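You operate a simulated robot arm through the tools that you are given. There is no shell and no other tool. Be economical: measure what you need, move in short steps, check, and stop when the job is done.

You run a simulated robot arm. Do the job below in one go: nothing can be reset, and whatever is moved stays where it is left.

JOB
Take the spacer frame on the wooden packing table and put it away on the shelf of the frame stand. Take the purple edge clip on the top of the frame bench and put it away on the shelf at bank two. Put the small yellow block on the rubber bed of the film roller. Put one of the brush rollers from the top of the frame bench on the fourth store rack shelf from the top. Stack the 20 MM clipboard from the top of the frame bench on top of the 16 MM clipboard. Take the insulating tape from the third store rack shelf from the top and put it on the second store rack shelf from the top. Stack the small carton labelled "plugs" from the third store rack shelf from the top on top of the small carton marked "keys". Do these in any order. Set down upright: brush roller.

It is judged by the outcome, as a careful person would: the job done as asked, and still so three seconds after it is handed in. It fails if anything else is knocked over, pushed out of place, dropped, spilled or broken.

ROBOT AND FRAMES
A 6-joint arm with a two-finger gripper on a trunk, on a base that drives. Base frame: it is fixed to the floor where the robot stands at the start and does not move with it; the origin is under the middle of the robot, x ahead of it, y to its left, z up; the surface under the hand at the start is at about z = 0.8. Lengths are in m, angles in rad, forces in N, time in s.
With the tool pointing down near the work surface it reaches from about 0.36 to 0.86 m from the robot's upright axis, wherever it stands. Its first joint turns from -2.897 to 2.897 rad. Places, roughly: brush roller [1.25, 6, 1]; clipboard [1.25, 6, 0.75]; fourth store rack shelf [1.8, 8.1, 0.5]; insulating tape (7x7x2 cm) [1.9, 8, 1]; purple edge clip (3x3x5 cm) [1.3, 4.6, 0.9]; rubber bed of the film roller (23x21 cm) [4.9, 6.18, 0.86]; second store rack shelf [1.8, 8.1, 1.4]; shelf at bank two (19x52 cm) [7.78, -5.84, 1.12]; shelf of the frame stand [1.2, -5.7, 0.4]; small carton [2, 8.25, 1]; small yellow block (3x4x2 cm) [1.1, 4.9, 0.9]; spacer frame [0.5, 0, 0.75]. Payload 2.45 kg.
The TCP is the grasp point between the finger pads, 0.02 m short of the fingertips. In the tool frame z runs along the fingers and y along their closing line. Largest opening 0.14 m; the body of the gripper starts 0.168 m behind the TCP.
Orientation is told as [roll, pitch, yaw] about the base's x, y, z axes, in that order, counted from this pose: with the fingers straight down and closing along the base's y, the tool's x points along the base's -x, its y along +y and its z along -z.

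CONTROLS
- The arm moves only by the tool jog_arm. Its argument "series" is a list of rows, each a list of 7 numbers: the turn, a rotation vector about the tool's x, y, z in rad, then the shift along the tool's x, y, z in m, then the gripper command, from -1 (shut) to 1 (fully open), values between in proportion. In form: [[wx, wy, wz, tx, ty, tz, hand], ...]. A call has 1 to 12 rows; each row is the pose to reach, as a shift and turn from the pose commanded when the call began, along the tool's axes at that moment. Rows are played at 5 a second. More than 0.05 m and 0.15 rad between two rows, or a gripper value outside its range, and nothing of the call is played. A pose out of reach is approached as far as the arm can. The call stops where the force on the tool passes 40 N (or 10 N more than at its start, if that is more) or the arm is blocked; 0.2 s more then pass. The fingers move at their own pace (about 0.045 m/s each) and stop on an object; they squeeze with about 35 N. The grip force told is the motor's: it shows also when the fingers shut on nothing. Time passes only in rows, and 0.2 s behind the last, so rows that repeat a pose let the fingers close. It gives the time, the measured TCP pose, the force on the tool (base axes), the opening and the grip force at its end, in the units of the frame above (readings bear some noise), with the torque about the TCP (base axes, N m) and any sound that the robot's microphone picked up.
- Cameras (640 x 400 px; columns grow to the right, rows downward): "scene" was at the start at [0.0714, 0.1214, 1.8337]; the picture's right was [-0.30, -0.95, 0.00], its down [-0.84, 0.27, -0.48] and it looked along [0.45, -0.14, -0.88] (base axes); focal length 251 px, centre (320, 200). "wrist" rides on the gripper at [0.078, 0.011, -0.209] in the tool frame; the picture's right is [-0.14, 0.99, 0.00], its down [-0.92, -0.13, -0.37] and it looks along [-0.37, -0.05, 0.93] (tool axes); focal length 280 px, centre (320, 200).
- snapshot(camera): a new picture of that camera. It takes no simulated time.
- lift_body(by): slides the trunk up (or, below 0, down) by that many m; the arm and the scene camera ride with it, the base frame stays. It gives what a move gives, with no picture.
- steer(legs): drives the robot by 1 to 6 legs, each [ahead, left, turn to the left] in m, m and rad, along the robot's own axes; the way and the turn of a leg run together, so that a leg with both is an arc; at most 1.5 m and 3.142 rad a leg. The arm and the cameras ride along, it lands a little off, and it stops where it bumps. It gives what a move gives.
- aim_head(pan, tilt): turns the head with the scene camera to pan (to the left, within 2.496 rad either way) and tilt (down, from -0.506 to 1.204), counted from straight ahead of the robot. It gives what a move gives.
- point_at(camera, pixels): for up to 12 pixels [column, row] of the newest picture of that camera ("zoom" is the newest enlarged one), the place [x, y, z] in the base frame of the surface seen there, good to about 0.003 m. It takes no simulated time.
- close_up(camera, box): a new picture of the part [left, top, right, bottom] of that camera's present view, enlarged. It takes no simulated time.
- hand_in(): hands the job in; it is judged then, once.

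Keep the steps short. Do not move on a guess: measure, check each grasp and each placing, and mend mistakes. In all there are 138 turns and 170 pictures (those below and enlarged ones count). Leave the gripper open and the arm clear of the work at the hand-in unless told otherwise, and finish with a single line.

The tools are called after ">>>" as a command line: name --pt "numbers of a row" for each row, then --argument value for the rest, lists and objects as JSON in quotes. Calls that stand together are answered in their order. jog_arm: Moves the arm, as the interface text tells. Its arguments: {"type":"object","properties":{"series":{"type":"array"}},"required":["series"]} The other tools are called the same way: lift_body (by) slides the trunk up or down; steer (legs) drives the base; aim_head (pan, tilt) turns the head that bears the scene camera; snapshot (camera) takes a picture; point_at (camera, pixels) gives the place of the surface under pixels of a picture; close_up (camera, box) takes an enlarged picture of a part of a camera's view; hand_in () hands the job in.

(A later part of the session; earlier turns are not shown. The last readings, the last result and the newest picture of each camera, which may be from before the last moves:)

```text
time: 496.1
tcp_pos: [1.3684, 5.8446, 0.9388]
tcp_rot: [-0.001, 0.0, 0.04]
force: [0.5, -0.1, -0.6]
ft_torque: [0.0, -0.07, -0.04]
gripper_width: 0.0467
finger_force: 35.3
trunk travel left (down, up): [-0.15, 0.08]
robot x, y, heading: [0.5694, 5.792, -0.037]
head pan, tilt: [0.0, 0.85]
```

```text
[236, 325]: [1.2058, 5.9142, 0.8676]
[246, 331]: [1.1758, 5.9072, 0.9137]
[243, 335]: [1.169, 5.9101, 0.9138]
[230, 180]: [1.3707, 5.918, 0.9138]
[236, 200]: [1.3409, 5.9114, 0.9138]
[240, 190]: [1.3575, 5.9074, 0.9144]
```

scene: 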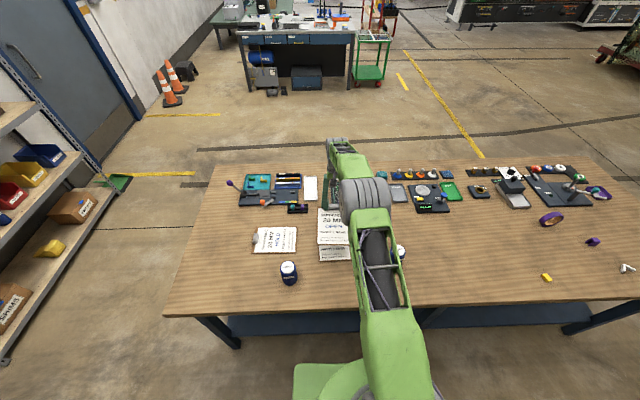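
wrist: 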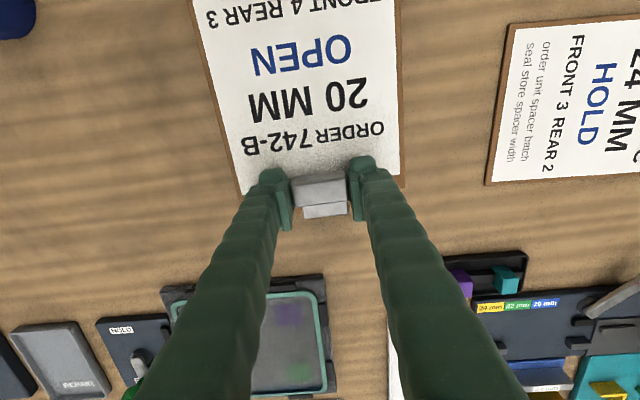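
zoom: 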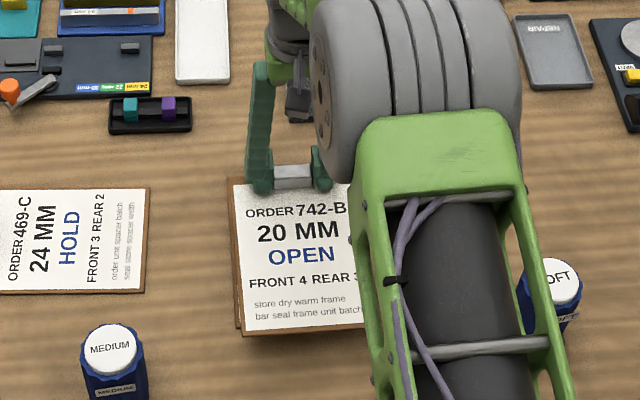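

Alignment is good: the 16 MM clip's near face is just ahead. I'll nudge 4 mm forward and lower to contact.

>>> jog_arm --pt "0 0 0 -0.003 0.001 0.025 -1" --pt "0 0 0 -0.003 0.001 0.04 -1" --pt "0 0 0 -0.003 0.001 0.0445 -1" --pt "0 0 0 -0.003 0.001 0.0445 -1"

>>> close_up --camera "wrist" --box '[220, 120, 420, 240]'

```text
time: 497.1
tcp_pos: [1.3704, 5.8461, 0.895]
tcp_rot: [-0.001, -0.002, 0.041]
force: [0.3, -0.5, -1.1]
ft_torque: [0.0, -0.07, 0.0]
gripper_width: 0.0466
finger_force: 35.4
trunk travel left (down, up): [-0.15, 0.08]
robot x, y, heading: [0.5709, 5.7973, -0.042]
head pan, tilt: [0.0, 0.85]
```

```text
3.20 times, centred on (320, 180) of wrist
```

zoom: 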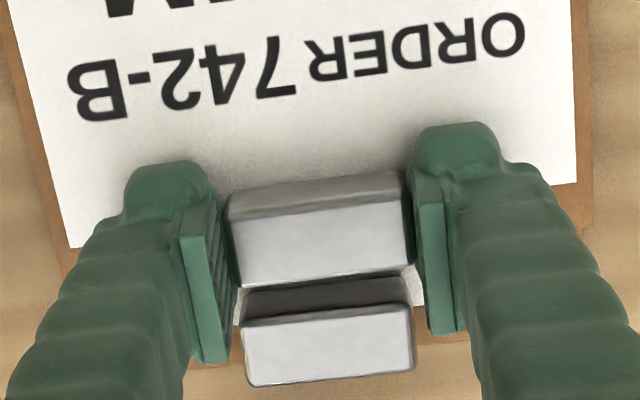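

>>> jog_arm --pt "0 0 0 0 0 0.001 -1" --pt "0 0 0 0 0 0.002 -1" --pt "0 0 0 0 0 0.003 -1"

```text
time: 497.9
tcp_pos: [1.3692, 5.8464, 0.8925]
tcp_rot: [-0.003, -0.001, 0.039]
force: [0.3, 1.2, 6.8]
ft_torque: [0.04, 0.85, -0.1]
gripper_width: 0.0469
finger_force: 35.4
trunk travel left (down, up): [-0.15, 0.08]
robot x, y, heading: [0.575, 5.794, -0.04]
head pan, tilt: [0.0, 0.85]
```

Contact at 6.8 N. I'll release, go up and check.

>>> jog_arm --pt "0 0 0 0 0 -0.0005 -0.2" --pt "0 0 0 0 0 -0.0005 0.1" --pt "0 0 0 0 0 -0.0005 0.1" --pt "0 0 0 0 0 -0.03 0.1" --pt "0 0 0 0 0 -0.07 0.1" --pt "0 0 0 0.02 0 -0.11 0.1" --pt "0 0 0 0.05 0 -0.15 0.1"

>>> snapshot --camera "wrist"

>>> close_up --camera "scene" --box '[260, 180, 420, 280]'

```text
time: 499.5
tcp_pos: [1.3174, 5.8463, 1.0416]
tcp_rot: [-0.003, 0.0, 0.039]
force: [0.9, 0.7, 0.1]
ft_torque: [0.0, -0.1, 0.04]
gripper_width: 0.077
finger_force: 0.1
trunk travel left (down, up): [-0.15, 0.08]
robot x, y, heading: [0.5749, 5.7883, -0.037]
head pan, tilt: [0.0, 0.85]
```

```text
79 pictures are left
```

wrist: 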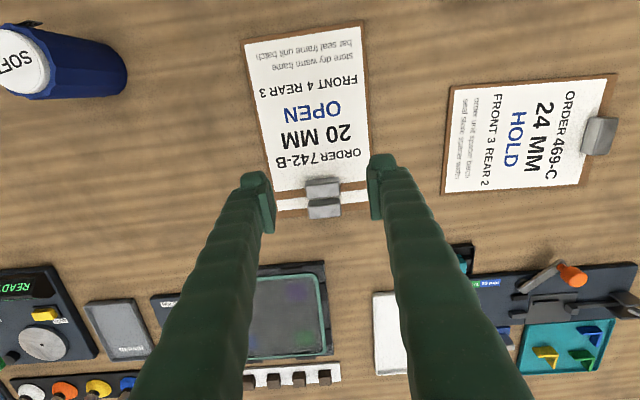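

```text
4.00 times, centred on (340, 230) of scene
```

zoom: 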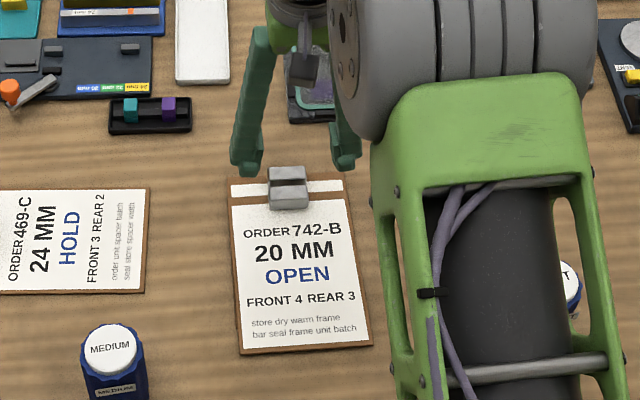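

The 20 MM board lies flat on the 16 MM one. Next is the small yellow block at about (1.1, 4.9): I'll rise slightly and drive right.

>>> jog_arm --pt "0 0 0 0.04 0 -0.03 1" --pt "0 0 0 0.08 0 -0.06 1" --pt "0 0 0 0.12 0 -0.06 1"

>>> steer --legs '[[-0.03, 0, 0.037], [0, -0.85, 0]]'

>>> snapshot --camera "wrist"

```text
time: 500.3
tcp_pos: [1.1976, 5.8437, 1.1043]
tcp_rot: [-0.002, -0.001, 0.04]
force: [-0.4, -1.2, 0.4]
ft_torque: [0.02, -0.03, -0.01]
gripper_width: 0.14
finger_force: 0.0
trunk travel left (down, up): [-0.15, 0.08]
robot x, y, heading: [0.5707, 5.7959, -0.043]
head pan, tilt: [0.0, 0.85]
```

```text
time: 508.6
tcp_pos: [1.1672, 5.0218, 1.1025]
tcp_rot: [-0.001, 0.0, 0.078]
force: [0.6, 0.8, 0.5]
ft_torque: [0.0, 0.01, 0.02]
gripper_width: 0.1399
finger_force: 0.2
trunk travel left (down, up): [-0.15, 0.08]
robot x, y, heading: [0.5452, 4.9518, 0.001]
head pan, tilt: [0.0, 0.85]
```

```text
77 pictures are left
```

wrist: 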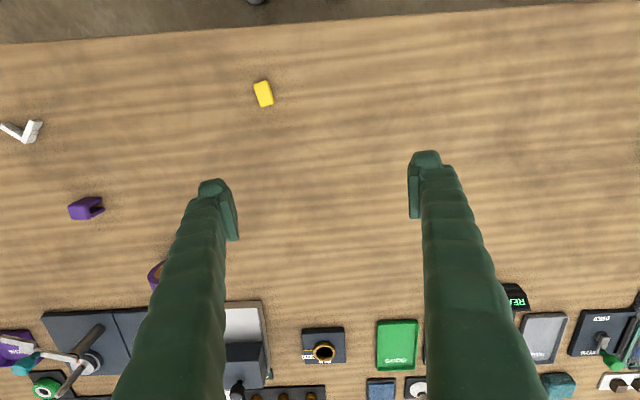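

>>> close_up --camera "wrist" --box '[240, 70, 290, 120]'

>>> point_at --camera "wrist" --pixels '[[263, 93], [255, 83], [267, 81], [272, 104], [261, 107], [87, 207], [75, 210], [95, 200], [100, 210], [85, 215]]'

```text
8.00 times, centred on (265, 95) of wrist
```

zoom: 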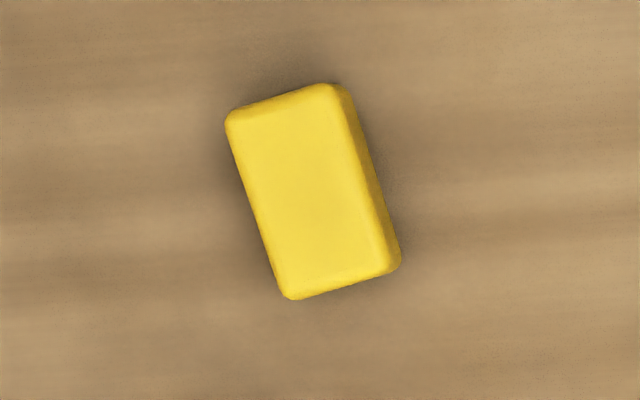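

```text
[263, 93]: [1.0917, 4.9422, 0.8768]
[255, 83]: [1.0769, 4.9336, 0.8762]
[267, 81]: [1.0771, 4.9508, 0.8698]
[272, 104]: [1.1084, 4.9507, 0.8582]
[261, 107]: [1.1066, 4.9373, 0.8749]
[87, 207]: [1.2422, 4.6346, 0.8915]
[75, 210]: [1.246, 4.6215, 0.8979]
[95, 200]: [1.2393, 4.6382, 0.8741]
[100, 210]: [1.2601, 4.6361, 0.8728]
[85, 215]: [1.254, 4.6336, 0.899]
```

The block is centred at (1.0925, 4.943), top 0.877, with its long axis near yaw 0.2. I'll hover over it aligned.

>>> jog_arm --pt "0 0 -0.03 0.016 -0.0145 0.035 0.4" --pt "0 0 -0.06 0.032 -0.029 0.07 0" --pt "0 0 -0.09 0.048 -0.0436 0.105 -0.2" --pt "0 0 -0.122 0.0645 -0.058 0.14 -0.2" --pt "0 0 -0.122 0.0806 -0.0727 0.1725 -0.2" --pt "0 0 -0.122 0.0806 -0.0727 0.1725 -0.2"

>>> close_up --camera "wrist" --box '[220, 110, 420, 230]'

```text
time: 510.0
tcp_pos: [1.0939, 4.9428, 0.9301]
tcp_rot: [-0.001, 0.0, 0.198]
force: [0.5, -0.4, -0.2]
ft_torque: [0.01, 0.02, -0.01]
gripper_width: 0.056
finger_force: 0.1
trunk travel left (down, up): [-0.15, 0.08]
robot x, y, heading: [0.5443, 4.9498, -0.002]
head pan, tilt: [0.0, 0.85]
```

```text
3.20 times, centred on (320, 170) of wrist
```

zoom: 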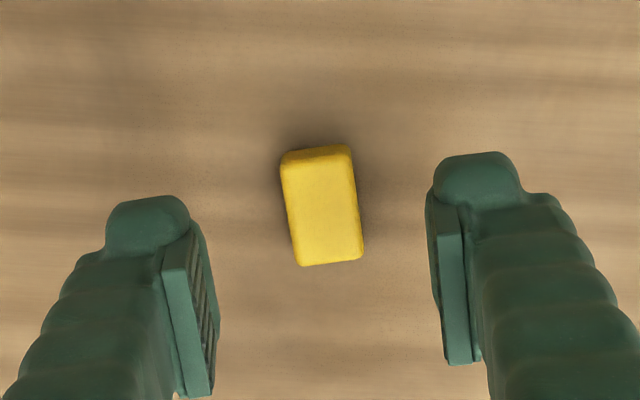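

Aligned. I'll lower, close and lift.

>>> jog_arm --pt "0 0 0 0 0 0.03 -0.2" --pt "0 0 0 0 0 0.0475 -0.2" --pt "0 0 0 0 0 0.0475 -1" --pt "0 0 0 0 0 0.0475 -1" --pt "0 0 0 0 0 0.0475 -1" --pt "0 0 0 0 0 0.03 -1" --pt "0 0 0 0 0 -0.02 -1" --pt "0 0 0 0 0 -0.06 -1" --pt "0 0 0 0 0 -0.1 -1" --pt "0 0 0 0 0 -0.14 -1"

>>> snapshot --camera "wrist"

>>> aim_head --pan 0.2 --tilt 0.4

>>> snapshot --camera "scene"

```text
time: 512.2
tcp_pos: [1.091, 4.9419, 1.0728]
tcp_rot: [-0.002, 0.001, 0.198]
force: [0.3, 0.4, -0.1]
ft_torque: [0.04, -0.05, -0.02]
gripper_width: 0.0188
finger_force: 35.5
trunk travel left (down, up): [-0.15, 0.08]
robot x, y, heading: [0.5443, 4.9477, -0.0]
head pan, tilt: [0.0, 0.85]
```

```text
74 pictures are left
```

wrist: 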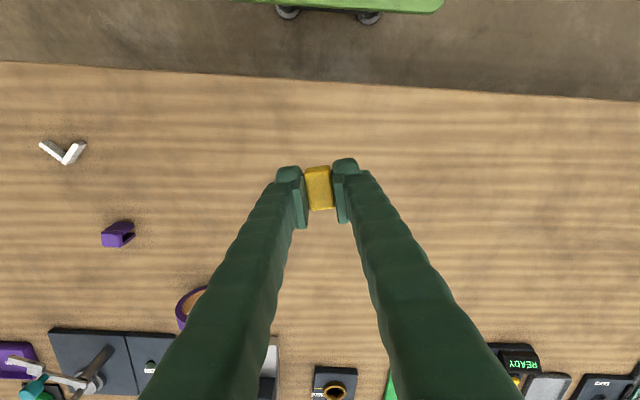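

```text
time: 513.1
tcp_pos: [1.0922, 4.9412, 1.0714]
tcp_rot: [-0.002, 0.001, 0.199]
force: [-0.2, -0.4, -0.6]
ft_torque: [-0.02, 0.0, 0.01]
gripper_width: 0.0188
finger_force: 34.9
trunk travel left (down, up): [-0.15, 0.08]
robot x, y, heading: [0.5427, 4.9495, 0.001]
head pan, tilt: [0.201, 0.4]
```

```text
73 pictures are left
```

scene: 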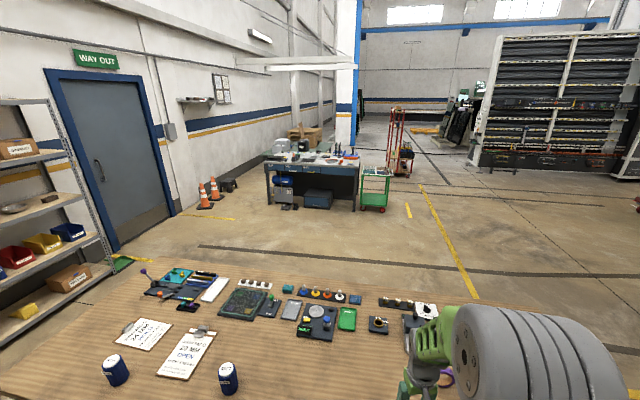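

The block is held. I'll look at the desk with the film roller.

>>> close_up --camera "scene" --box '[240, 100, 440, 225]'

>>> point_at --camera "scene" --pixels '[[265, 164], [357, 160], [358, 210], [270, 208], [315, 157], [378, 212], [362, 180], [410, 170], [287, 152], [440, 230]]'

```text
3.20 times, centred on (340, 162) of scene
```

zoom: 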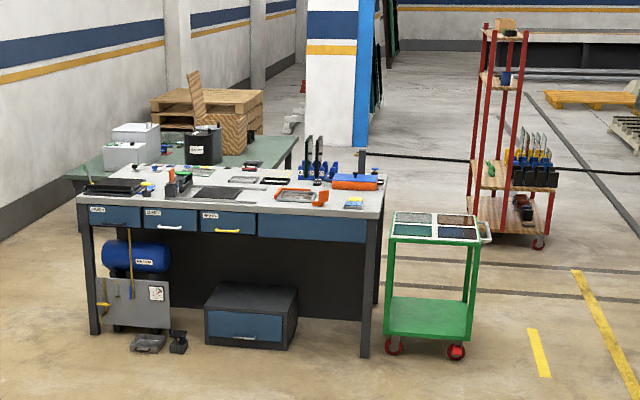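

```text
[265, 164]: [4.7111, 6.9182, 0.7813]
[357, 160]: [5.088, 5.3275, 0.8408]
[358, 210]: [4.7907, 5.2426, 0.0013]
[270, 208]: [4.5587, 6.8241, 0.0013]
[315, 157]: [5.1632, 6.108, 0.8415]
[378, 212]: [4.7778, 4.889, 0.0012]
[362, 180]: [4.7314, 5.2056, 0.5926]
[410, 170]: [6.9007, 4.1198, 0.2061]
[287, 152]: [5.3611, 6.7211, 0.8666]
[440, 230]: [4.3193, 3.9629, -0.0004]
```

>>> steer --legs '[[0, -1.27, 0], [1.2, 0, 0], [1.2, 0, 0], [1.0, 0, 0], [0, 1.2, 0], [0, 1.1, 0]]'

>>> aim_head --pan 0.15 --tilt 0.7

>>> snapshot --camera "scene"

```text
time: 561.0
tcp_pos: [4.4145, 6.1187, 1.0721]
tcp_rot: [-0.002, 0.001, 0.273]
force: [-0.9, -0.4, 0.1]
ft_torque: [0.0, -0.01, 0.05]
gripper_width: 0.0189
finger_force: 34.9
trunk travel left (down, up): [-0.15, 0.08]
robot x, y, heading: [3.8699, 6.0865, 0.073]
head pan, tilt: [0.201, 0.4]
```

```text
time: 561.9
tcp_pos: [4.4145, 6.119, 1.0704]
tcp_rot: [-0.001, -0.002, 0.271]
force: [0.1, 0.0, -0.3]
ft_torque: [-0.01, -0.01, -0.01]
gripper_width: 0.0186
finger_force: 35.3
trunk travel left (down, up): [-0.15, 0.08]
robot x, y, heading: [3.8693, 6.086, 0.077]
head pan, tilt: [0.15, 0.7]
```

```text
71 pictures are left
```

scene: 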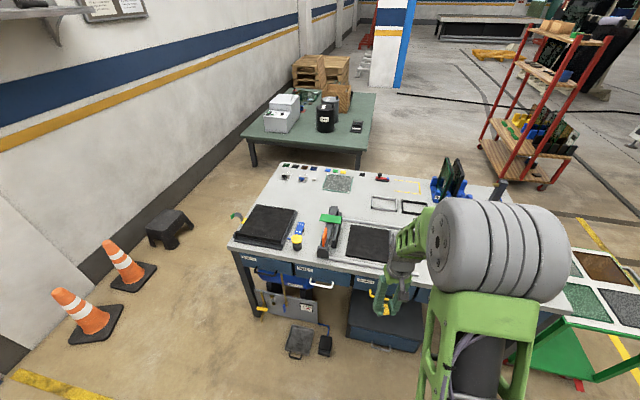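

>>> close_up --camera "scene" --box '[220, 155, 440, 290]'

>>> point_at --camera "scene" --pixels '[[265, 225], [370, 242], [335, 220], [350, 228], [388, 230], [350, 258], [385, 262], [330, 235], [338, 183], [240, 240], [298, 210], [310, 262]]'

```text
2.91 times, centred on (330, 222) of scene
```

zoom: 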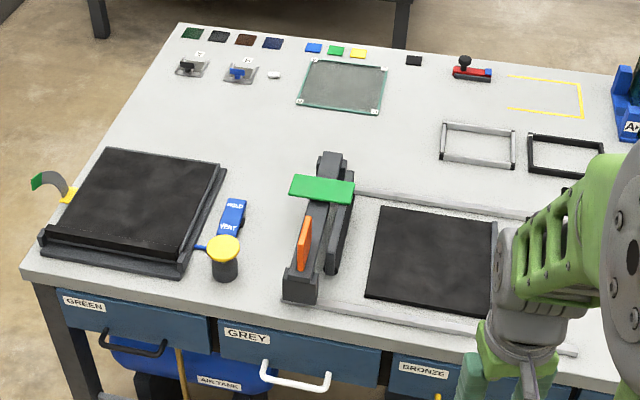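

```text
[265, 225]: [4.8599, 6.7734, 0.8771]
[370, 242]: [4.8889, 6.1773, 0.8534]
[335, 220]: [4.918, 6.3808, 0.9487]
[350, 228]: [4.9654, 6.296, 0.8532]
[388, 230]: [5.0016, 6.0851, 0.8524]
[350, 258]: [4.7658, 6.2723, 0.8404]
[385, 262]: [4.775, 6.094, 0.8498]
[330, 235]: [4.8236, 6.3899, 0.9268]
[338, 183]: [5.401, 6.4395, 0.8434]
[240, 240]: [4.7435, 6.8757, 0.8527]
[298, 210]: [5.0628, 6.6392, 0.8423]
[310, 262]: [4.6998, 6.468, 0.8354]
```

The rubber bed is the black pad centred at (4.889, 6.178), z = 0.853. I'll drive ahead 0.3.

>>> steer --legs '[[0.3, 0, 0]]'

>>> snapshot --camera "wrist"

```text
time: 563.9
tcp_pos: [4.7169, 6.1402, 1.0722]
tcp_rot: [-0.002, 0.002, 0.272]
force: [0.2, 0.5, -0.5]
ft_torque: [0.03, 0.03, 0.06]
gripper_width: 0.0189
finger_force: 35.1
trunk travel left (down, up): [-0.15, 0.08]
robot x, y, heading: [4.1655, 6.1065, 0.075]
head pan, tilt: [0.15, 0.7]
```

```text
69 pictures are left
```

wrist: 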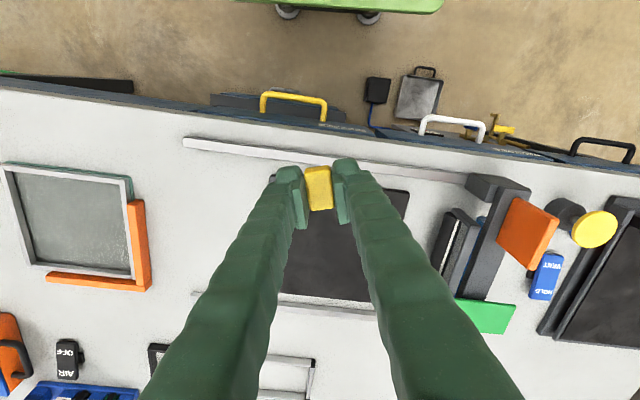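

>>> jog_arm --pt "0 0 0.05 -0.03 -0.005 0.02 -1" --pt "0 0 0.1 -0.06 -0.01 0.04 -1" --pt "0 0 0.15 -0.09 -0.014 0.07 -1" --pt "0 0 0.2 -0.12 -0.019 0.1 -1" --pt "0 0 0.25 -0.15 -0.024 0.13 -1" --pt "0 0 0.272 -0.172 -0.0273 0.16 -1" --pt "0 0 0.272 -0.172 -0.0273 0.175 -1" --pt "0 0 0.272 -0.172 -0.0273 0.175 -1"

>>> snapshot --camera "wrist"

```text
time: 565.7
tcp_pos: [4.8908, 6.1608, 0.8952]
tcp_rot: [-0.002, 0.002, 0.002]
force: [0.4, -1.0, -0.7]
ft_torque: [-0.03, 0.02, -0.02]
gripper_width: 0.0189
finger_force: 34.8
trunk travel left (down, up): [-0.15, 0.08]
robot x, y, heading: [4.1721, 6.1115, 0.075]
head pan, tilt: [0.15, 0.7]
```

```text
68 pictures are left
```

wrist: 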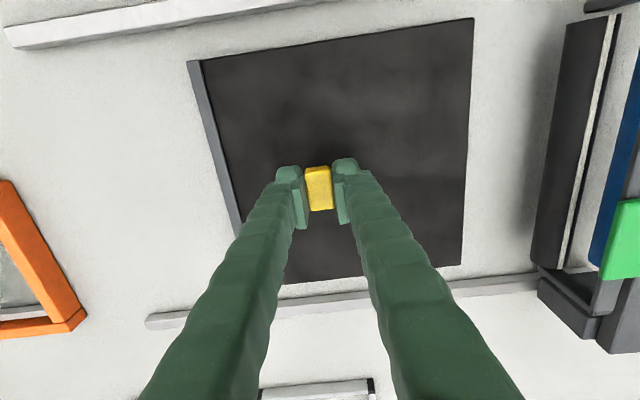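

Over the bed. I'll lower to contact, release and rise.

>>> jog_arm --pt "0 0 0 0 0 0.014 -1" --pt "0 0 0 0 0 0.018 -1" --pt "0 0 0 0 0 0.0195 -1" --pt "0 0 0 0 0 0.0195 -1"

>>> jog_arm --pt "0 0 0 0 0 0 -0.6" --pt "0 0 0 0 0 0 -0.3" --pt "0 0 0 0 0 0 -0.3" --pt "0 0 0 0 0 -0.03 -0.3" --pt "0 0 0 0 0 -0.08 -0.3" --pt "0 0 0 0.02 0 -0.12 -0.3" --pt "0 0 0 0.05 0 -0.16 0" --pt "0 0 0 0.09 0 -0.19 1" --pt "0 0 0 0.13 0 -0.21 1"

>>> snapshot --camera "wrist"

```text
time: 566.7
tcp_pos: [4.8875, 6.1618, 0.8759]
tcp_rot: [-0.002, 0.0, 0.002]
force: [-0.3, 0.6, -0.7]
ft_torque: [-0.01, 0.0, 0.0]
gripper_width: 0.0187
finger_force: 35.3
trunk travel left (down, up): [-0.15, 0.08]
robot x, y, heading: [4.1694, 6.1083, 0.075]
head pan, tilt: [0.15, 0.7]
```

```text
time: 568.7
tcp_pos: [4.76, 6.159, 1.0882]
tcp_rot: [-0.003, -0.001, 0.001]
force: [-0.1, 0.6, 0.3]
ft_torque: [0.0, -0.03, 0.01]
gripper_width: 0.1183
finger_force: 0.0
trunk travel left (down, up): [-0.15, 0.08]
robot x, y, heading: [4.1691, 6.1069, 0.077]
head pan, tilt: [0.15, 0.7]
```

```text
67 pictures are left
```

wrist: 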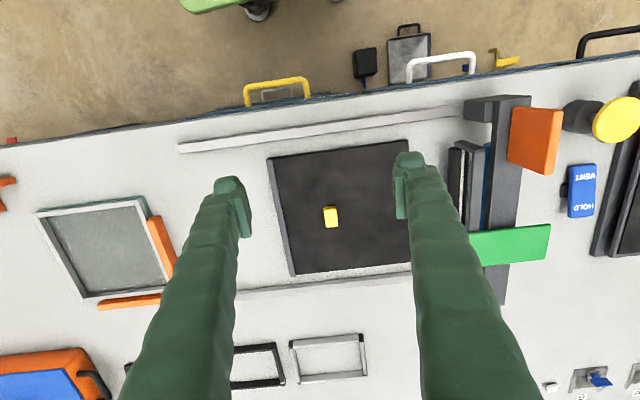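

The block lies on the rubber bed. I'll go back to the bench for the purple edge clip.

>>> steer --legs '[[-0.3, 0, 0], [0, 0, -0.077], [0, -1.2, 0], [0, -1.2, 0], [-1.2, 0, 0], [-1.2, 0, 0]]'

```text
time: 603.2
tcp_pos: [2.1114, 3.6273, 1.0871]
tcp_rot: [-0.001, -0.001, -0.009]
force: [-0.5, -0.5, -0.1]
ft_torque: [0.01, -0.05, 0.0]
gripper_width: 0.1398
finger_force: 0.0
trunk travel left (down, up): [-0.15, 0.08]
robot x, y, heading: [1.5183, 3.5843, 0.061]
head pan, tilt: [0.15, 0.7]
```

>>> steer --legs '[[0, 0, -0.061], [-0.98, 0, 0], [0, 1.0, 0]]'

>>> snapshot --camera "wrist"

```text
time: 617.2
tcp_pos: [1.1498, 4.5817, 1.0864]
tcp_rot: [-0.003, 0.0, -0.064]
force: [0.7, -0.3, 0.1]
ft_torque: [-0.03, 0.0, -0.02]
gripper_width: 0.1402
finger_force: 0.0
trunk travel left (down, up): [-0.15, 0.08]
robot x, y, heading: [0.553, 4.5687, 0.012]
head pan, tilt: [0.15, 0.7]
```

```text
66 pictures are left
```

wrist: 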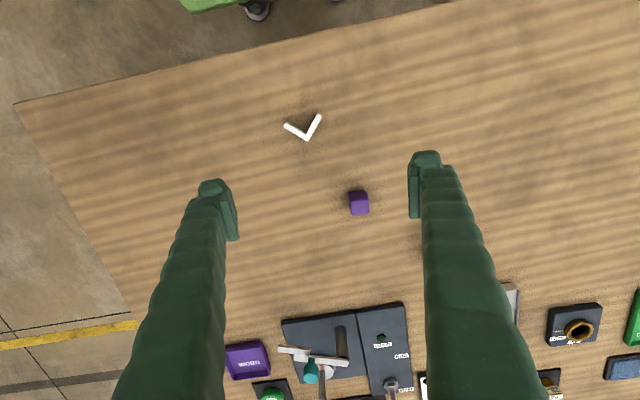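

>>> close_up --camera "wrist" --box '[330, 175, 390, 230]'

>>> point_at --camera "wrist" --pixels '[[358, 203], [350, 194], [366, 192], [351, 212], [367, 210], [359, 213], [349, 204], [368, 200]]'

>>> aim_head --pan 0.05 --tilt 0.9

>>> snapshot --camera "scene"

```text
7.27 times, centred on (360, 202) of wrist
```

zoom: 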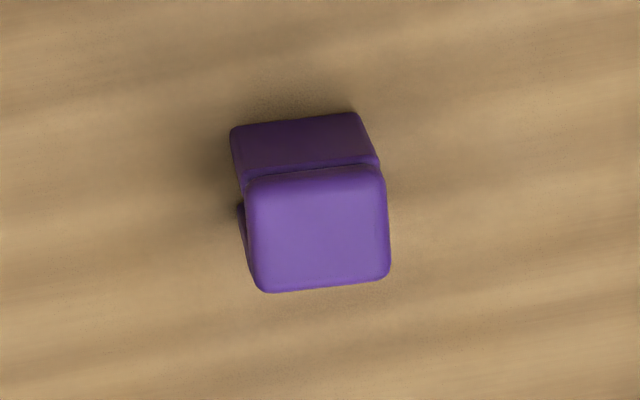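

```text
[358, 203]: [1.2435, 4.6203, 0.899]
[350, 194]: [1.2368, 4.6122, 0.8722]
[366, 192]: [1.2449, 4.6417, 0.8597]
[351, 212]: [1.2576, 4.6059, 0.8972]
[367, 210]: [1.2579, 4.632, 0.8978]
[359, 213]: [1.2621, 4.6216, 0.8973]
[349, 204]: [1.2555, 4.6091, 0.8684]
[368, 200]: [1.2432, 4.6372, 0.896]
```

```text
time: 618.0
tcp_pos: [1.15, 4.5816, 1.0868]
tcp_rot: [-0.001, 0.0, -0.061]
force: [-0.1, 0.5, -0.5]
ft_torque: [0.03, -0.01, 0.0]
gripper_width: 0.14
finger_force: 0.0
trunk travel left (down, up): [-0.15, 0.08]
robot x, y, heading: [0.5547, 4.5676, 0.012]
head pan, tilt: [0.051, 0.901]
```

```text
64 pictures are left
```

scene: 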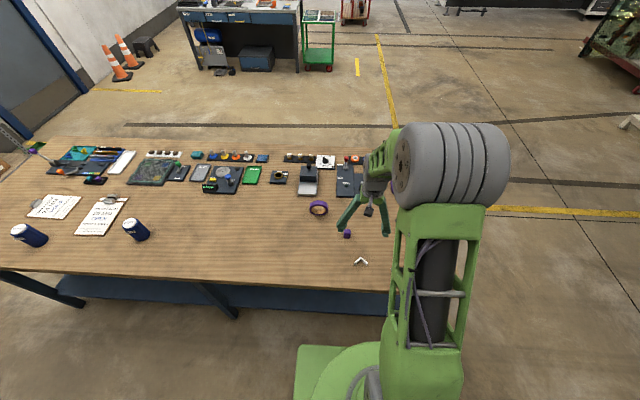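

The clip is near (1.25, 4.62), top at 0.898, about axis-aligned. I'll pitch 0.45 and hover for a closer look at its shape.

>>> jog_arm --pt "0 -0.11 -0.015 -0.0156 0.011 0.031 0.3" --pt "0 -0.22 -0.03 -0.031 0.022 0.062 0.2" --pt "0 -0.33 -0.045 -0.047 0.033 0.093 0.1" --pt "0 -0.45 -0.061 -0.0625 0.0439 0.124 0.1" --pt "0 -0.45 -0.061 -0.0625 0.0439 0.124 0.1"

>>> close_up --camera "wrist" --box '[220, 80, 420, 220]'

```text
time: 619.2
tcp_pos: [1.1937, 4.6224, 0.9808]
tcp_rot: [0.01, -0.329, -0.008]
force: [-0.2, 0.1, 0.0]
ft_torque: [0.02, 0.0, -0.02]
gripper_width: 0.0769
finger_force: 0.2
out of reach, approached as far as the arm can: row 4
trunk travel left (down, up): [-0.15, 0.08]
robot x, y, heading: [0.5521, 4.5693, 0.012]
head pan, tilt: [0.051, 0.901]
```

```text
2.86 times, centred on (320, 150) of wrist
```

zoom: 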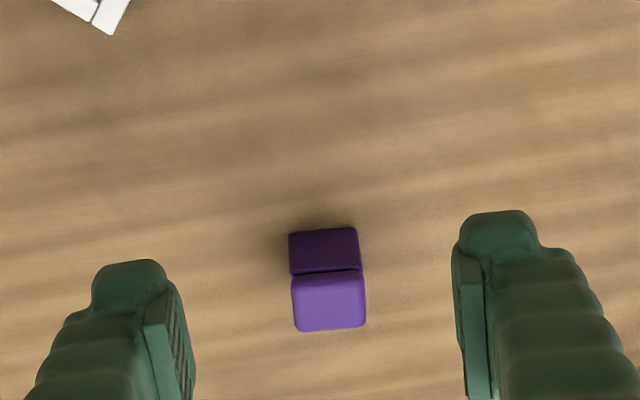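

The pitch stopped at 0.33, which is fine. I'll go down to the grasp at (1.25, 4.621, 0.887).

>>> jog_arm --pt "0 0 0 -0.008 -0.001 0.036 0.1" --pt "0 0 0 -0.0155 -0.001 0.072 0.1" --pt "0 0 0 -0.0226 -0.001 0.107 0.1" --pt "0 0 0 -0.0226 -0.001 0.107 0.1"

>>> close_up --camera "wrist" --box '[220, 100, 420, 240]'

```text
time: 620.0
tcp_pos: [1.2753, 4.6152, 0.8824]
tcp_rot: [-0.018, -0.446, 0.011]
force: [-18.8, -2.8, 24.0]
ft_torque: [1.12, 0.57, 0.84]
gripper_width: 0.0767
finger_force: 0.1
out of reach, approached as far as the arm can: row 1
trunk travel left (down, up): [-0.15, 0.08]
robot x, y, heading: [0.5547, 4.5693, 0.009]
head pan, tilt: [0.051, 0.901]
stopped in row 4: the force on the tool passed its limit at 100 N (the readings are from after the stop); the commanded pose is now the measured one
```

```text
2.86 times, centred on (320, 170) of wrist
```

zoom: 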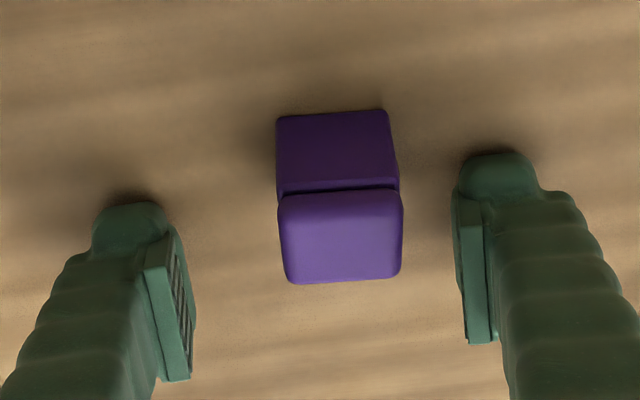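

The tips touched the bench because pitch is actually 0.446. I'll raise 6 mm and move back 22 mm over the clip centre, then close.

>>> jog_arm --pt "0 0 0 -0.003 0 -0.006 0.1" --pt "0 0 0 0.0172 0.006 -0.0149 0.1" --pt "0 0 0 0.0172 0.006 -0.0149 -0.4" --pt "0 0 0 0.0172 0.006 -0.0149 -1" --pt "0 0 0 0.0172 0.006 -0.0149 -1" --pt "0 0 0 0.0172 0.006 -0.0149 -1"

>>> close_up --camera "wrist" --box '[220, 100, 420, 240]'

```text
time: 621.4
tcp_pos: [1.2565, 4.6221, 0.8858]
tcp_rot: [-0.018, -0.448, 0.01]
force: [0.1, -0.1, 1.1]
ft_torque: [-0.02, 0.01, -0.01]
gripper_width: 0.0279
finger_force: 29.2
trunk travel left (down, up): [-0.15, 0.08]
robot x, y, heading: [0.5548, 4.5691, 0.011]
head pan, tilt: [0.051, 0.901]
```

```text
2.86 times, centred on (320, 170) of wrist
```

zoom: 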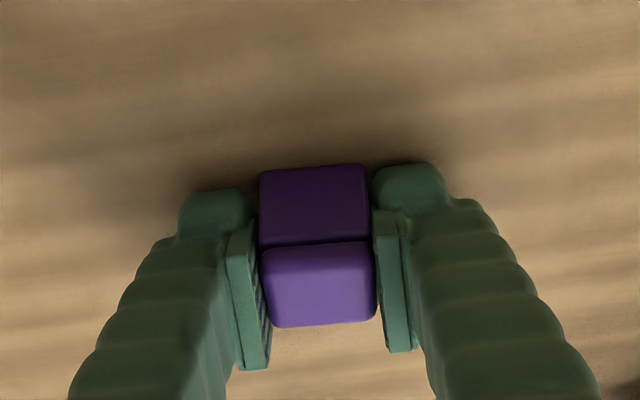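

The clip is gripped (28 mm). I'll lift, verify, back out to open floor, and look for bank two.

>>> jog_arm --pt "0 0 0 -0.013 0 -0.027 -1" --pt "0 0 0 -0.03 0 -0.063 -1" --pt "0 0 0 -0.047 0 -0.099 -1" --pt "0 0 0 -0.064 0 -0.135 -1" --pt "0 0 0 -0.075 0 -0.162 -1"

>>> snapshot --camera "wrist"

>>> steer --legs '[[0, -1.0, 0], [1.2, 0, 0], [1.2, 0, 0], [1.2, 0, 0]]'

>>> aim_head --pan -1.0 --tilt 0.3

>>> snapshot --camera "scene"

```text
time: 622.6
tcp_pos: [1.2615, 4.6186, 1.0673]
tcp_rot: [-0.116, -0.452, 0.193]
force: [-1.0, 1.9, -1.2]
ft_torque: [-0.14, -0.22, -0.17]
gripper_width: 0.0271
finger_force: 34.8
trunk travel left (down, up): [-0.15, 0.08]
robot x, y, heading: [0.5541, 4.569, 0.012]
head pan, tilt: [0.051, 0.901]
```

```text
60 pictures are left
```

wrist: 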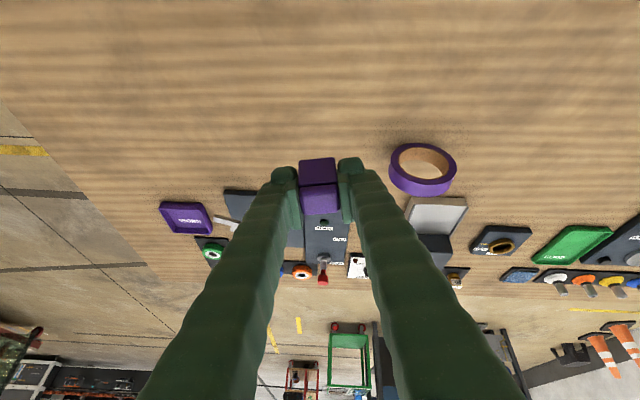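

```text
time: 648.5
tcp_pos: [4.8347, 3.8306, 1.066]
tcp_rot: [-0.021, -0.446, 0.058]
force: [0.2, -0.6, -1.3]
ft_torque: [-0.06, 0.01, -0.01]
gripper_width: 0.0269
finger_force: 35.0
trunk travel left (down, up): [-0.15, 0.08]
robot x, y, heading: [4.1375, 3.7389, 0.06]
head pan, tilt: [0.051, 0.901]
```

```text
time: 649.8
tcp_pos: [4.8345, 3.8316, 1.0648]
tcp_rot: [-0.019, -0.446, 0.059]
force: [-0.1, 0.4, 0.4]
ft_torque: [-0.01, 0.02, 0.0]
gripper_width: 0.0268
finger_force: 34.9
trunk travel left (down, up): [-0.15, 0.08]
robot x, y, heading: [4.137, 3.7394, 0.061]
head pan, tilt: [-1.0, 0.3]
```

```text
59 pictures are left
```

scene: 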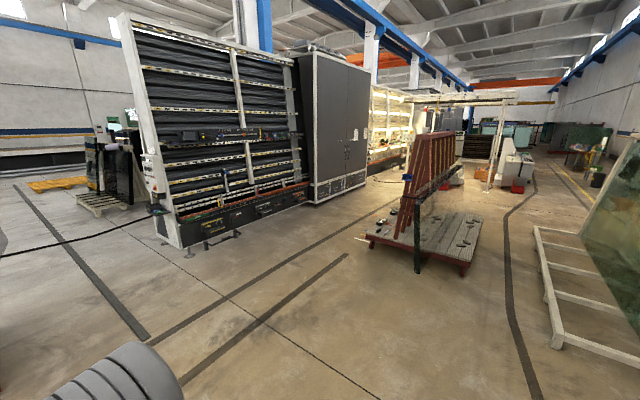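

>>> close_up --camera "scene" --box '[330, 60, 570, 210]'

>>> point_at --camera "scene" --pixels '[[370, 240], [468, 272], [480, 235], [418, 270], [545, 300], [560, 345], [490, 190], [310, 203], [368, 170], [510, 290], [530, 190], [380, 185]]'

```text
2.67 times, centred on (450, 135) of scene
```

zoom: 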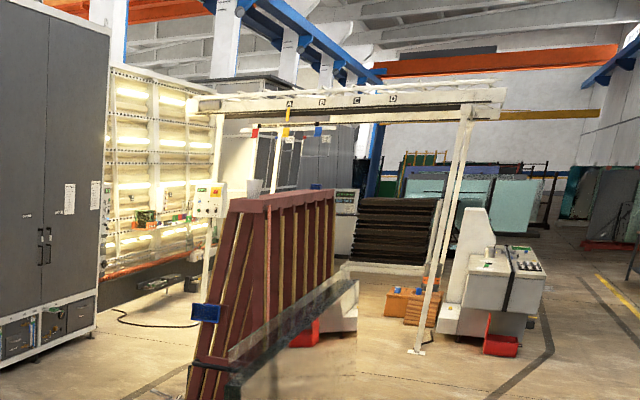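

```text
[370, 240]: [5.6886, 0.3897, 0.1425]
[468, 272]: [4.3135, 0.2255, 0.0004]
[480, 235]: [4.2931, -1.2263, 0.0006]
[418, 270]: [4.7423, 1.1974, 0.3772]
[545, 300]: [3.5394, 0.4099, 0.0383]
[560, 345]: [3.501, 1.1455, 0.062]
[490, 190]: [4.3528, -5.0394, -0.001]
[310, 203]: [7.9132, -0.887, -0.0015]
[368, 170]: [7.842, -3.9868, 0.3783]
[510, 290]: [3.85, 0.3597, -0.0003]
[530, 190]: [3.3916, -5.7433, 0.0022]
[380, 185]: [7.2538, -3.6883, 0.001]
```

>>> point_at --camera "scene" --pixels '[[180, 247], [213, 243], [238, 233], [158, 212], [403, 190], [340, 190], [300, 205], [255, 225]]'

>>> steer --legs '[[0, 0, -0.06], [1.2, -0.1, 0], [1.15, -0.2, 0], [0, -0.9, 0]]'

>>> aim_head --pan -1.35 --tilt 0.35

>>> snapshot --camera "scene"

```text
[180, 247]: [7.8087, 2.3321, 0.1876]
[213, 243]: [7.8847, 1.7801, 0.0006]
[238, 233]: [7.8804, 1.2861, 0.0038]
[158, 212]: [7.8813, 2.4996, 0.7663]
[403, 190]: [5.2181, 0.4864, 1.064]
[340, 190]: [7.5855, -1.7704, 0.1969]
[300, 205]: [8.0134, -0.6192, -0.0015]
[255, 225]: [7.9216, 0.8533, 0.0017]
```

```text
time: 669.6
tcp_pos: [7.1246, 2.5462, 1.0646]
tcp_rot: [-0.018, -0.447, -0.053]
force: [0.5, 0.3, 0.4]
ft_torque: [0.02, -0.01, 0.02]
gripper_width: 0.0266
finger_force: 35.2
trunk travel left (down, up): [-0.15, 0.08]
robot x, y, heading: [6.4202, 2.536, -0.056]
head pan, tilt: [-1.0, 0.3]
```

```text
time: 670.4
tcp_pos: [7.1238, 2.547, 1.0649]
tcp_rot: [-0.019, -0.447, -0.054]
force: [-0.2, -0.4, -0.2]
ft_torque: [0.01, 0.05, 0.01]
gripper_width: 0.0267
finger_force: 34.9
trunk travel left (down, up): [-0.15, 0.08]
robot x, y, heading: [6.4197, 2.5405, -0.052]
head pan, tilt: [-1.349, 0.351]
```

```text
57 pictures are left
```

scene: 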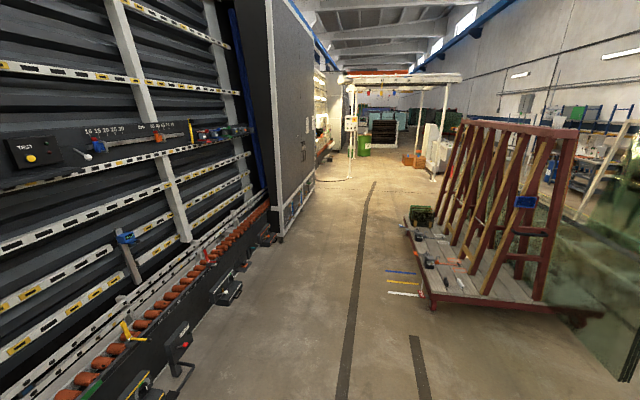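

>>> point_at --camera "scene" --pixels '[[350, 178], [364, 155], [185, 370], [225, 300], [270, 243], [405, 232], [430, 300], [340, 178], [322, 155], [433, 180]]'

>>> close_up --camera "scene" --box '[280, 60, 460, 200]'

```text
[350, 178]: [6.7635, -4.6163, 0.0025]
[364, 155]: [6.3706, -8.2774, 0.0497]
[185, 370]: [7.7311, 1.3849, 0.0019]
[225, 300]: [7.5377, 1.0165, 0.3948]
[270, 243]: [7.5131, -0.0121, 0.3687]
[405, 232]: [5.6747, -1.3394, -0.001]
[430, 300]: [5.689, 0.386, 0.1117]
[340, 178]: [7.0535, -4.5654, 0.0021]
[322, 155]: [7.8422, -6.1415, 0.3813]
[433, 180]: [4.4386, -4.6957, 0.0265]
```

```text
2.86 times, centred on (370, 130) of scene
```

zoom: 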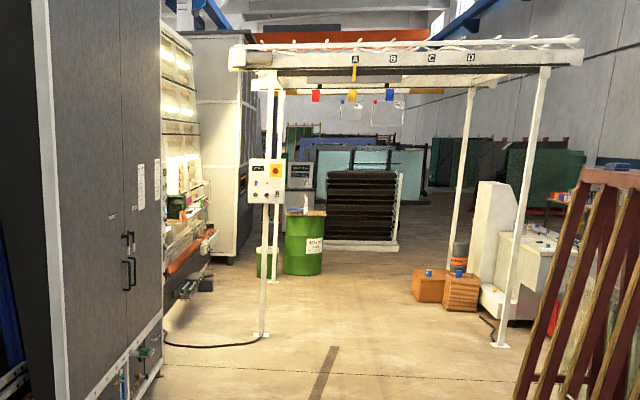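

The lane at x≈6.4 is clear. Gantry posts stand near (6.76, -4.6), so I'll pass inside at x≈5.6 and then approach bank two between the posts.

>>> steer --legs '[[0, 0, 0.053], [0, -1.5, 0], [0, -1.5, 0], [0, -1.5, 0], [-0.4, -1.2, 0]]'

>>> aim_head --pan -0.85 --tilt 0.35

>>> snapshot --camera "scene"

```text
time: 720.8
tcp_pos: [6.6776, -3.1724, 1.066]
tcp_rot: [-0.018, -0.446, -0.001]
force: [0.1, -0.1, -0.4]
ft_torque: [0.01, -0.03, 0.0]
gripper_width: 0.0267
finger_force: 35.4
trunk travel left (down, up): [-0.15, 0.08]
robot x, y, heading: [5.9779, -3.2224, -0.001]
head pan, tilt: [-1.349, 0.351]
```

```text
time: 721.7
tcp_pos: [6.6781, -3.1716, 1.0644]
tcp_rot: [-0.019, -0.447, 0.001]
force: [-0.2, 0.5, 0.1]
ft_torque: [0.01, 0.02, 0.0]
gripper_width: 0.0267
finger_force: 34.8
trunk travel left (down, up): [-0.15, 0.08]
robot x, y, heading: [5.9747, -3.2223, 0.002]
head pan, tilt: [-0.85, 0.351]
```

```text
55 pictures are left
```

scene: 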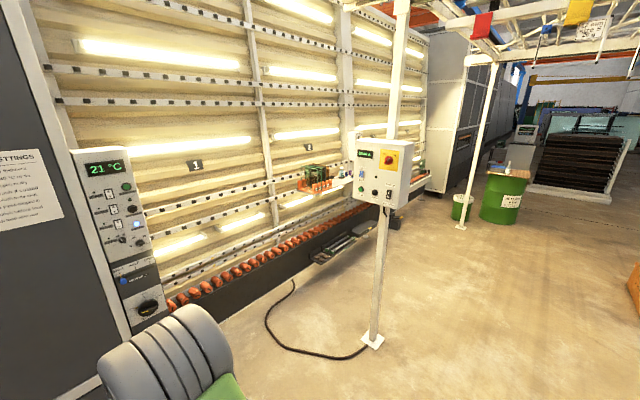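

Bank "2" with its small shelf is at about (320,182). I'll zoom in and measure.

>>> close_up --camera "scene" --box '[280, 130, 380, 210]'

>>> point_at --camera "scene" --pixels '[[372, 342], [460, 228], [330, 190], [318, 183], [345, 185], [308, 148], [300, 215], [345, 235], [455, 200], [290, 285]]'

```text
5.00 times, centred on (330, 170) of scene
```

zoom: 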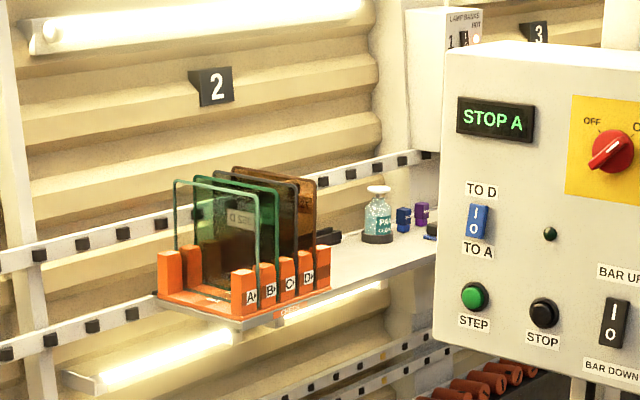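

```text
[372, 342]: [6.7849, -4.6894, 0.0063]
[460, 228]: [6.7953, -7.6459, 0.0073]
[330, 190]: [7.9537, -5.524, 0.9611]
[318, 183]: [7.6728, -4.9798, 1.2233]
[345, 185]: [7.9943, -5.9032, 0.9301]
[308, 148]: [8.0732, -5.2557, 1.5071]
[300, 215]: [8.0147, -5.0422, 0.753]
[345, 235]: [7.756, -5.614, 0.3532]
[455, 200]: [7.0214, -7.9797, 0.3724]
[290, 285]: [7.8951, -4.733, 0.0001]
```

>>> steer --legs '[[-0.25, -1.25, 0], [0.1, -1.25, 0]]'

>>> aim_head --pan -0.1 --tilt 0.3

>>> snapshot --camera "scene"

```text
time: 735.9
tcp_pos: [6.4561, -4.6294, 1.0668]
tcp_rot: [-0.018, -0.448, -0.001]
force: [0.4, 0.1, 0.4]
ft_torque: [0.0, 0.0, 0.0]
gripper_width: 0.0264
finger_force: 35.4
trunk travel left (down, up): [-0.15, 0.08]
robot x, y, heading: [5.7497, -4.6808, -0.005]
head pan, tilt: [-0.85, 0.351]
stopped in leg 2: the robot was blocked; the commanded pose is now the measured one
```

```text
time: 737.0
tcp_pos: [6.4557, -4.6297, 1.0657]
tcp_rot: [-0.019, -0.448, -0.003]
force: [-0.6, 0.7, 0.1]
ft_torque: [0.0, 0.02, 0.03]
gripper_width: 0.0268
finger_force: 34.6
trunk travel left (down, up): [-0.15, 0.08]
robot x, y, heading: [5.7547, -4.6811, -0.001]
head pan, tilt: [-0.099, 0.3]
```

```text
53 pictures are left
```

scene: 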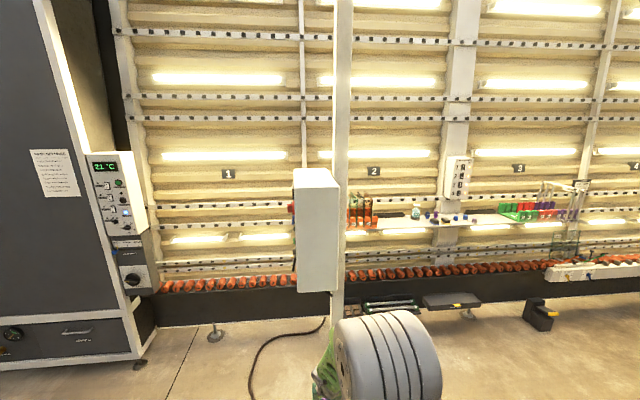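

The robot was blocked at y = -4.68, apparently by the control panel box beside the hand. I'll measure the box.

>>> point_at --camera "scene" --pixels '[[305, 230], [320, 230], [330, 250], [297, 200], [338, 280], [340, 120], [316, 172], [338, 310], [370, 210], [400, 222], [430, 222], [480, 217]]'

>>> aim_head --pan -0.9 --tilt 0.95

>>> snapshot --camera "scene"

```text
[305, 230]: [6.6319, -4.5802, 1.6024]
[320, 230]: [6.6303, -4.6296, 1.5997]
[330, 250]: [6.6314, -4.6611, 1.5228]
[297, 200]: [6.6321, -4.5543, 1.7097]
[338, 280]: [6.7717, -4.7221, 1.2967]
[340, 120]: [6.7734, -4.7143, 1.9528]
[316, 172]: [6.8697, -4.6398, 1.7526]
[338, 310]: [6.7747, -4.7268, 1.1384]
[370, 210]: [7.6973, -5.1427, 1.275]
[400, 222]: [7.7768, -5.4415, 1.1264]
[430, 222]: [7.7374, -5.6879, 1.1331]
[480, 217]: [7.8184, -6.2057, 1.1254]
```

```text
time: 738.1
tcp_pos: [6.456, -4.6313, 1.0652]
tcp_rot: [-0.017, -0.447, -0.001]
force: [-0.1, -0.6, -0.7]
ft_torque: [0.01, -0.01, 0.02]
gripper_width: 0.0268
finger_force: 35.2
trunk travel left (down, up): [-0.15, 0.08]
robot x, y, heading: [5.7501, -4.681, 0.001]
head pan, tilt: [-0.901, 0.949]
```

```text
52 pictures are left
```

scene: 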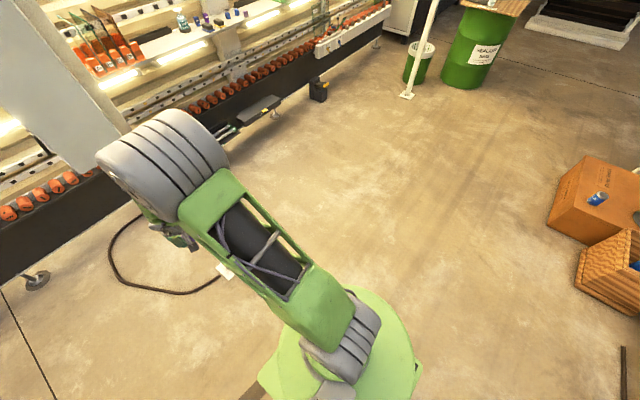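

>>> aim_head --pan -1.7 --tilt 0.6

>>> snapshot --camera "scene"

>>> snapshot --camera "wrist"

```text
time: 739.3
tcp_pos: [6.4549, -4.6284, 1.0642]
tcp_rot: [-0.019, -0.447, -0.001]
force: [0.6, 0.8, 0.1]
ft_torque: [0.01, 0.03, -0.01]
gripper_width: 0.0269
finger_force: 35.0
trunk travel left (down, up): [-0.15, 0.08]
robot x, y, heading: [5.7586, -4.6761, -0.002]
head pan, tilt: [-1.7, 0.6]
```

```text
51 pictures are left
```

scene: 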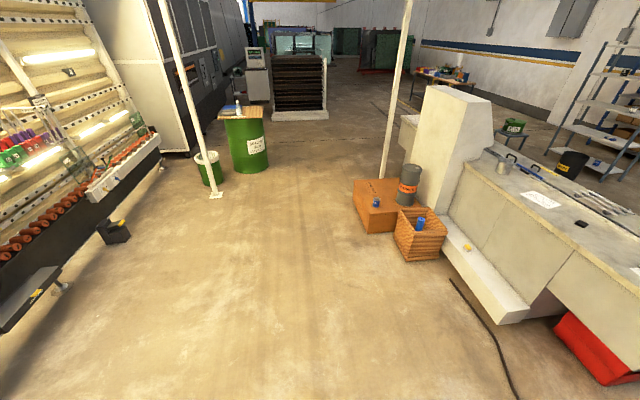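

```text
50 pictures are left
```

wrist: 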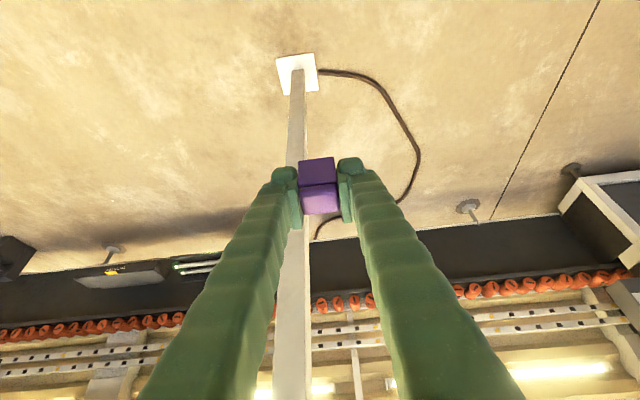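

The floor is open, so something overhead may be touching the head. I'll look up.

>>> aim_head --pan -1.3 --tilt -0.3

>>> snapshot --camera "scene"

```text
time: 740.5
tcp_pos: [6.4544, -4.6306, 1.0651]
tcp_rot: [-0.018, -0.447, -0.002]
force: [-0.2, -0.4, -1.4]
ft_torque: [-0.01, 0.0, 0.01]
gripper_width: 0.027
finger_force: 35.2
trunk travel left (down, up): [-0.15, 0.08]
robot x, y, heading: [5.754, -4.6807, 0.0]
head pan, tilt: [-1.3, -0.3]
```

```text
49 pictures are left
```

scene: 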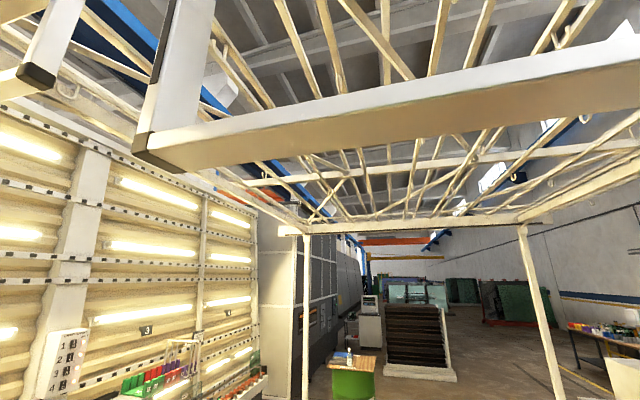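

>>> point_at --camera "scene" --pixels '[[170, 150], [300, 130], [500, 90], [150, 120], [180, 60], [40, 75], [400, 110], [620, 60], [30, 70], [460, 210]]'

```text
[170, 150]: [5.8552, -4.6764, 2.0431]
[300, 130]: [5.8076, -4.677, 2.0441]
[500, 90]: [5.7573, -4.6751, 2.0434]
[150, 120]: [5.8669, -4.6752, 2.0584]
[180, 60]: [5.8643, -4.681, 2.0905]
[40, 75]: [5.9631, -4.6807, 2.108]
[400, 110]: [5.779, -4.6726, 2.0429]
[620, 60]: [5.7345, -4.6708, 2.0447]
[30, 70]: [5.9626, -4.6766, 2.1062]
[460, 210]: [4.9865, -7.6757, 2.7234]
```

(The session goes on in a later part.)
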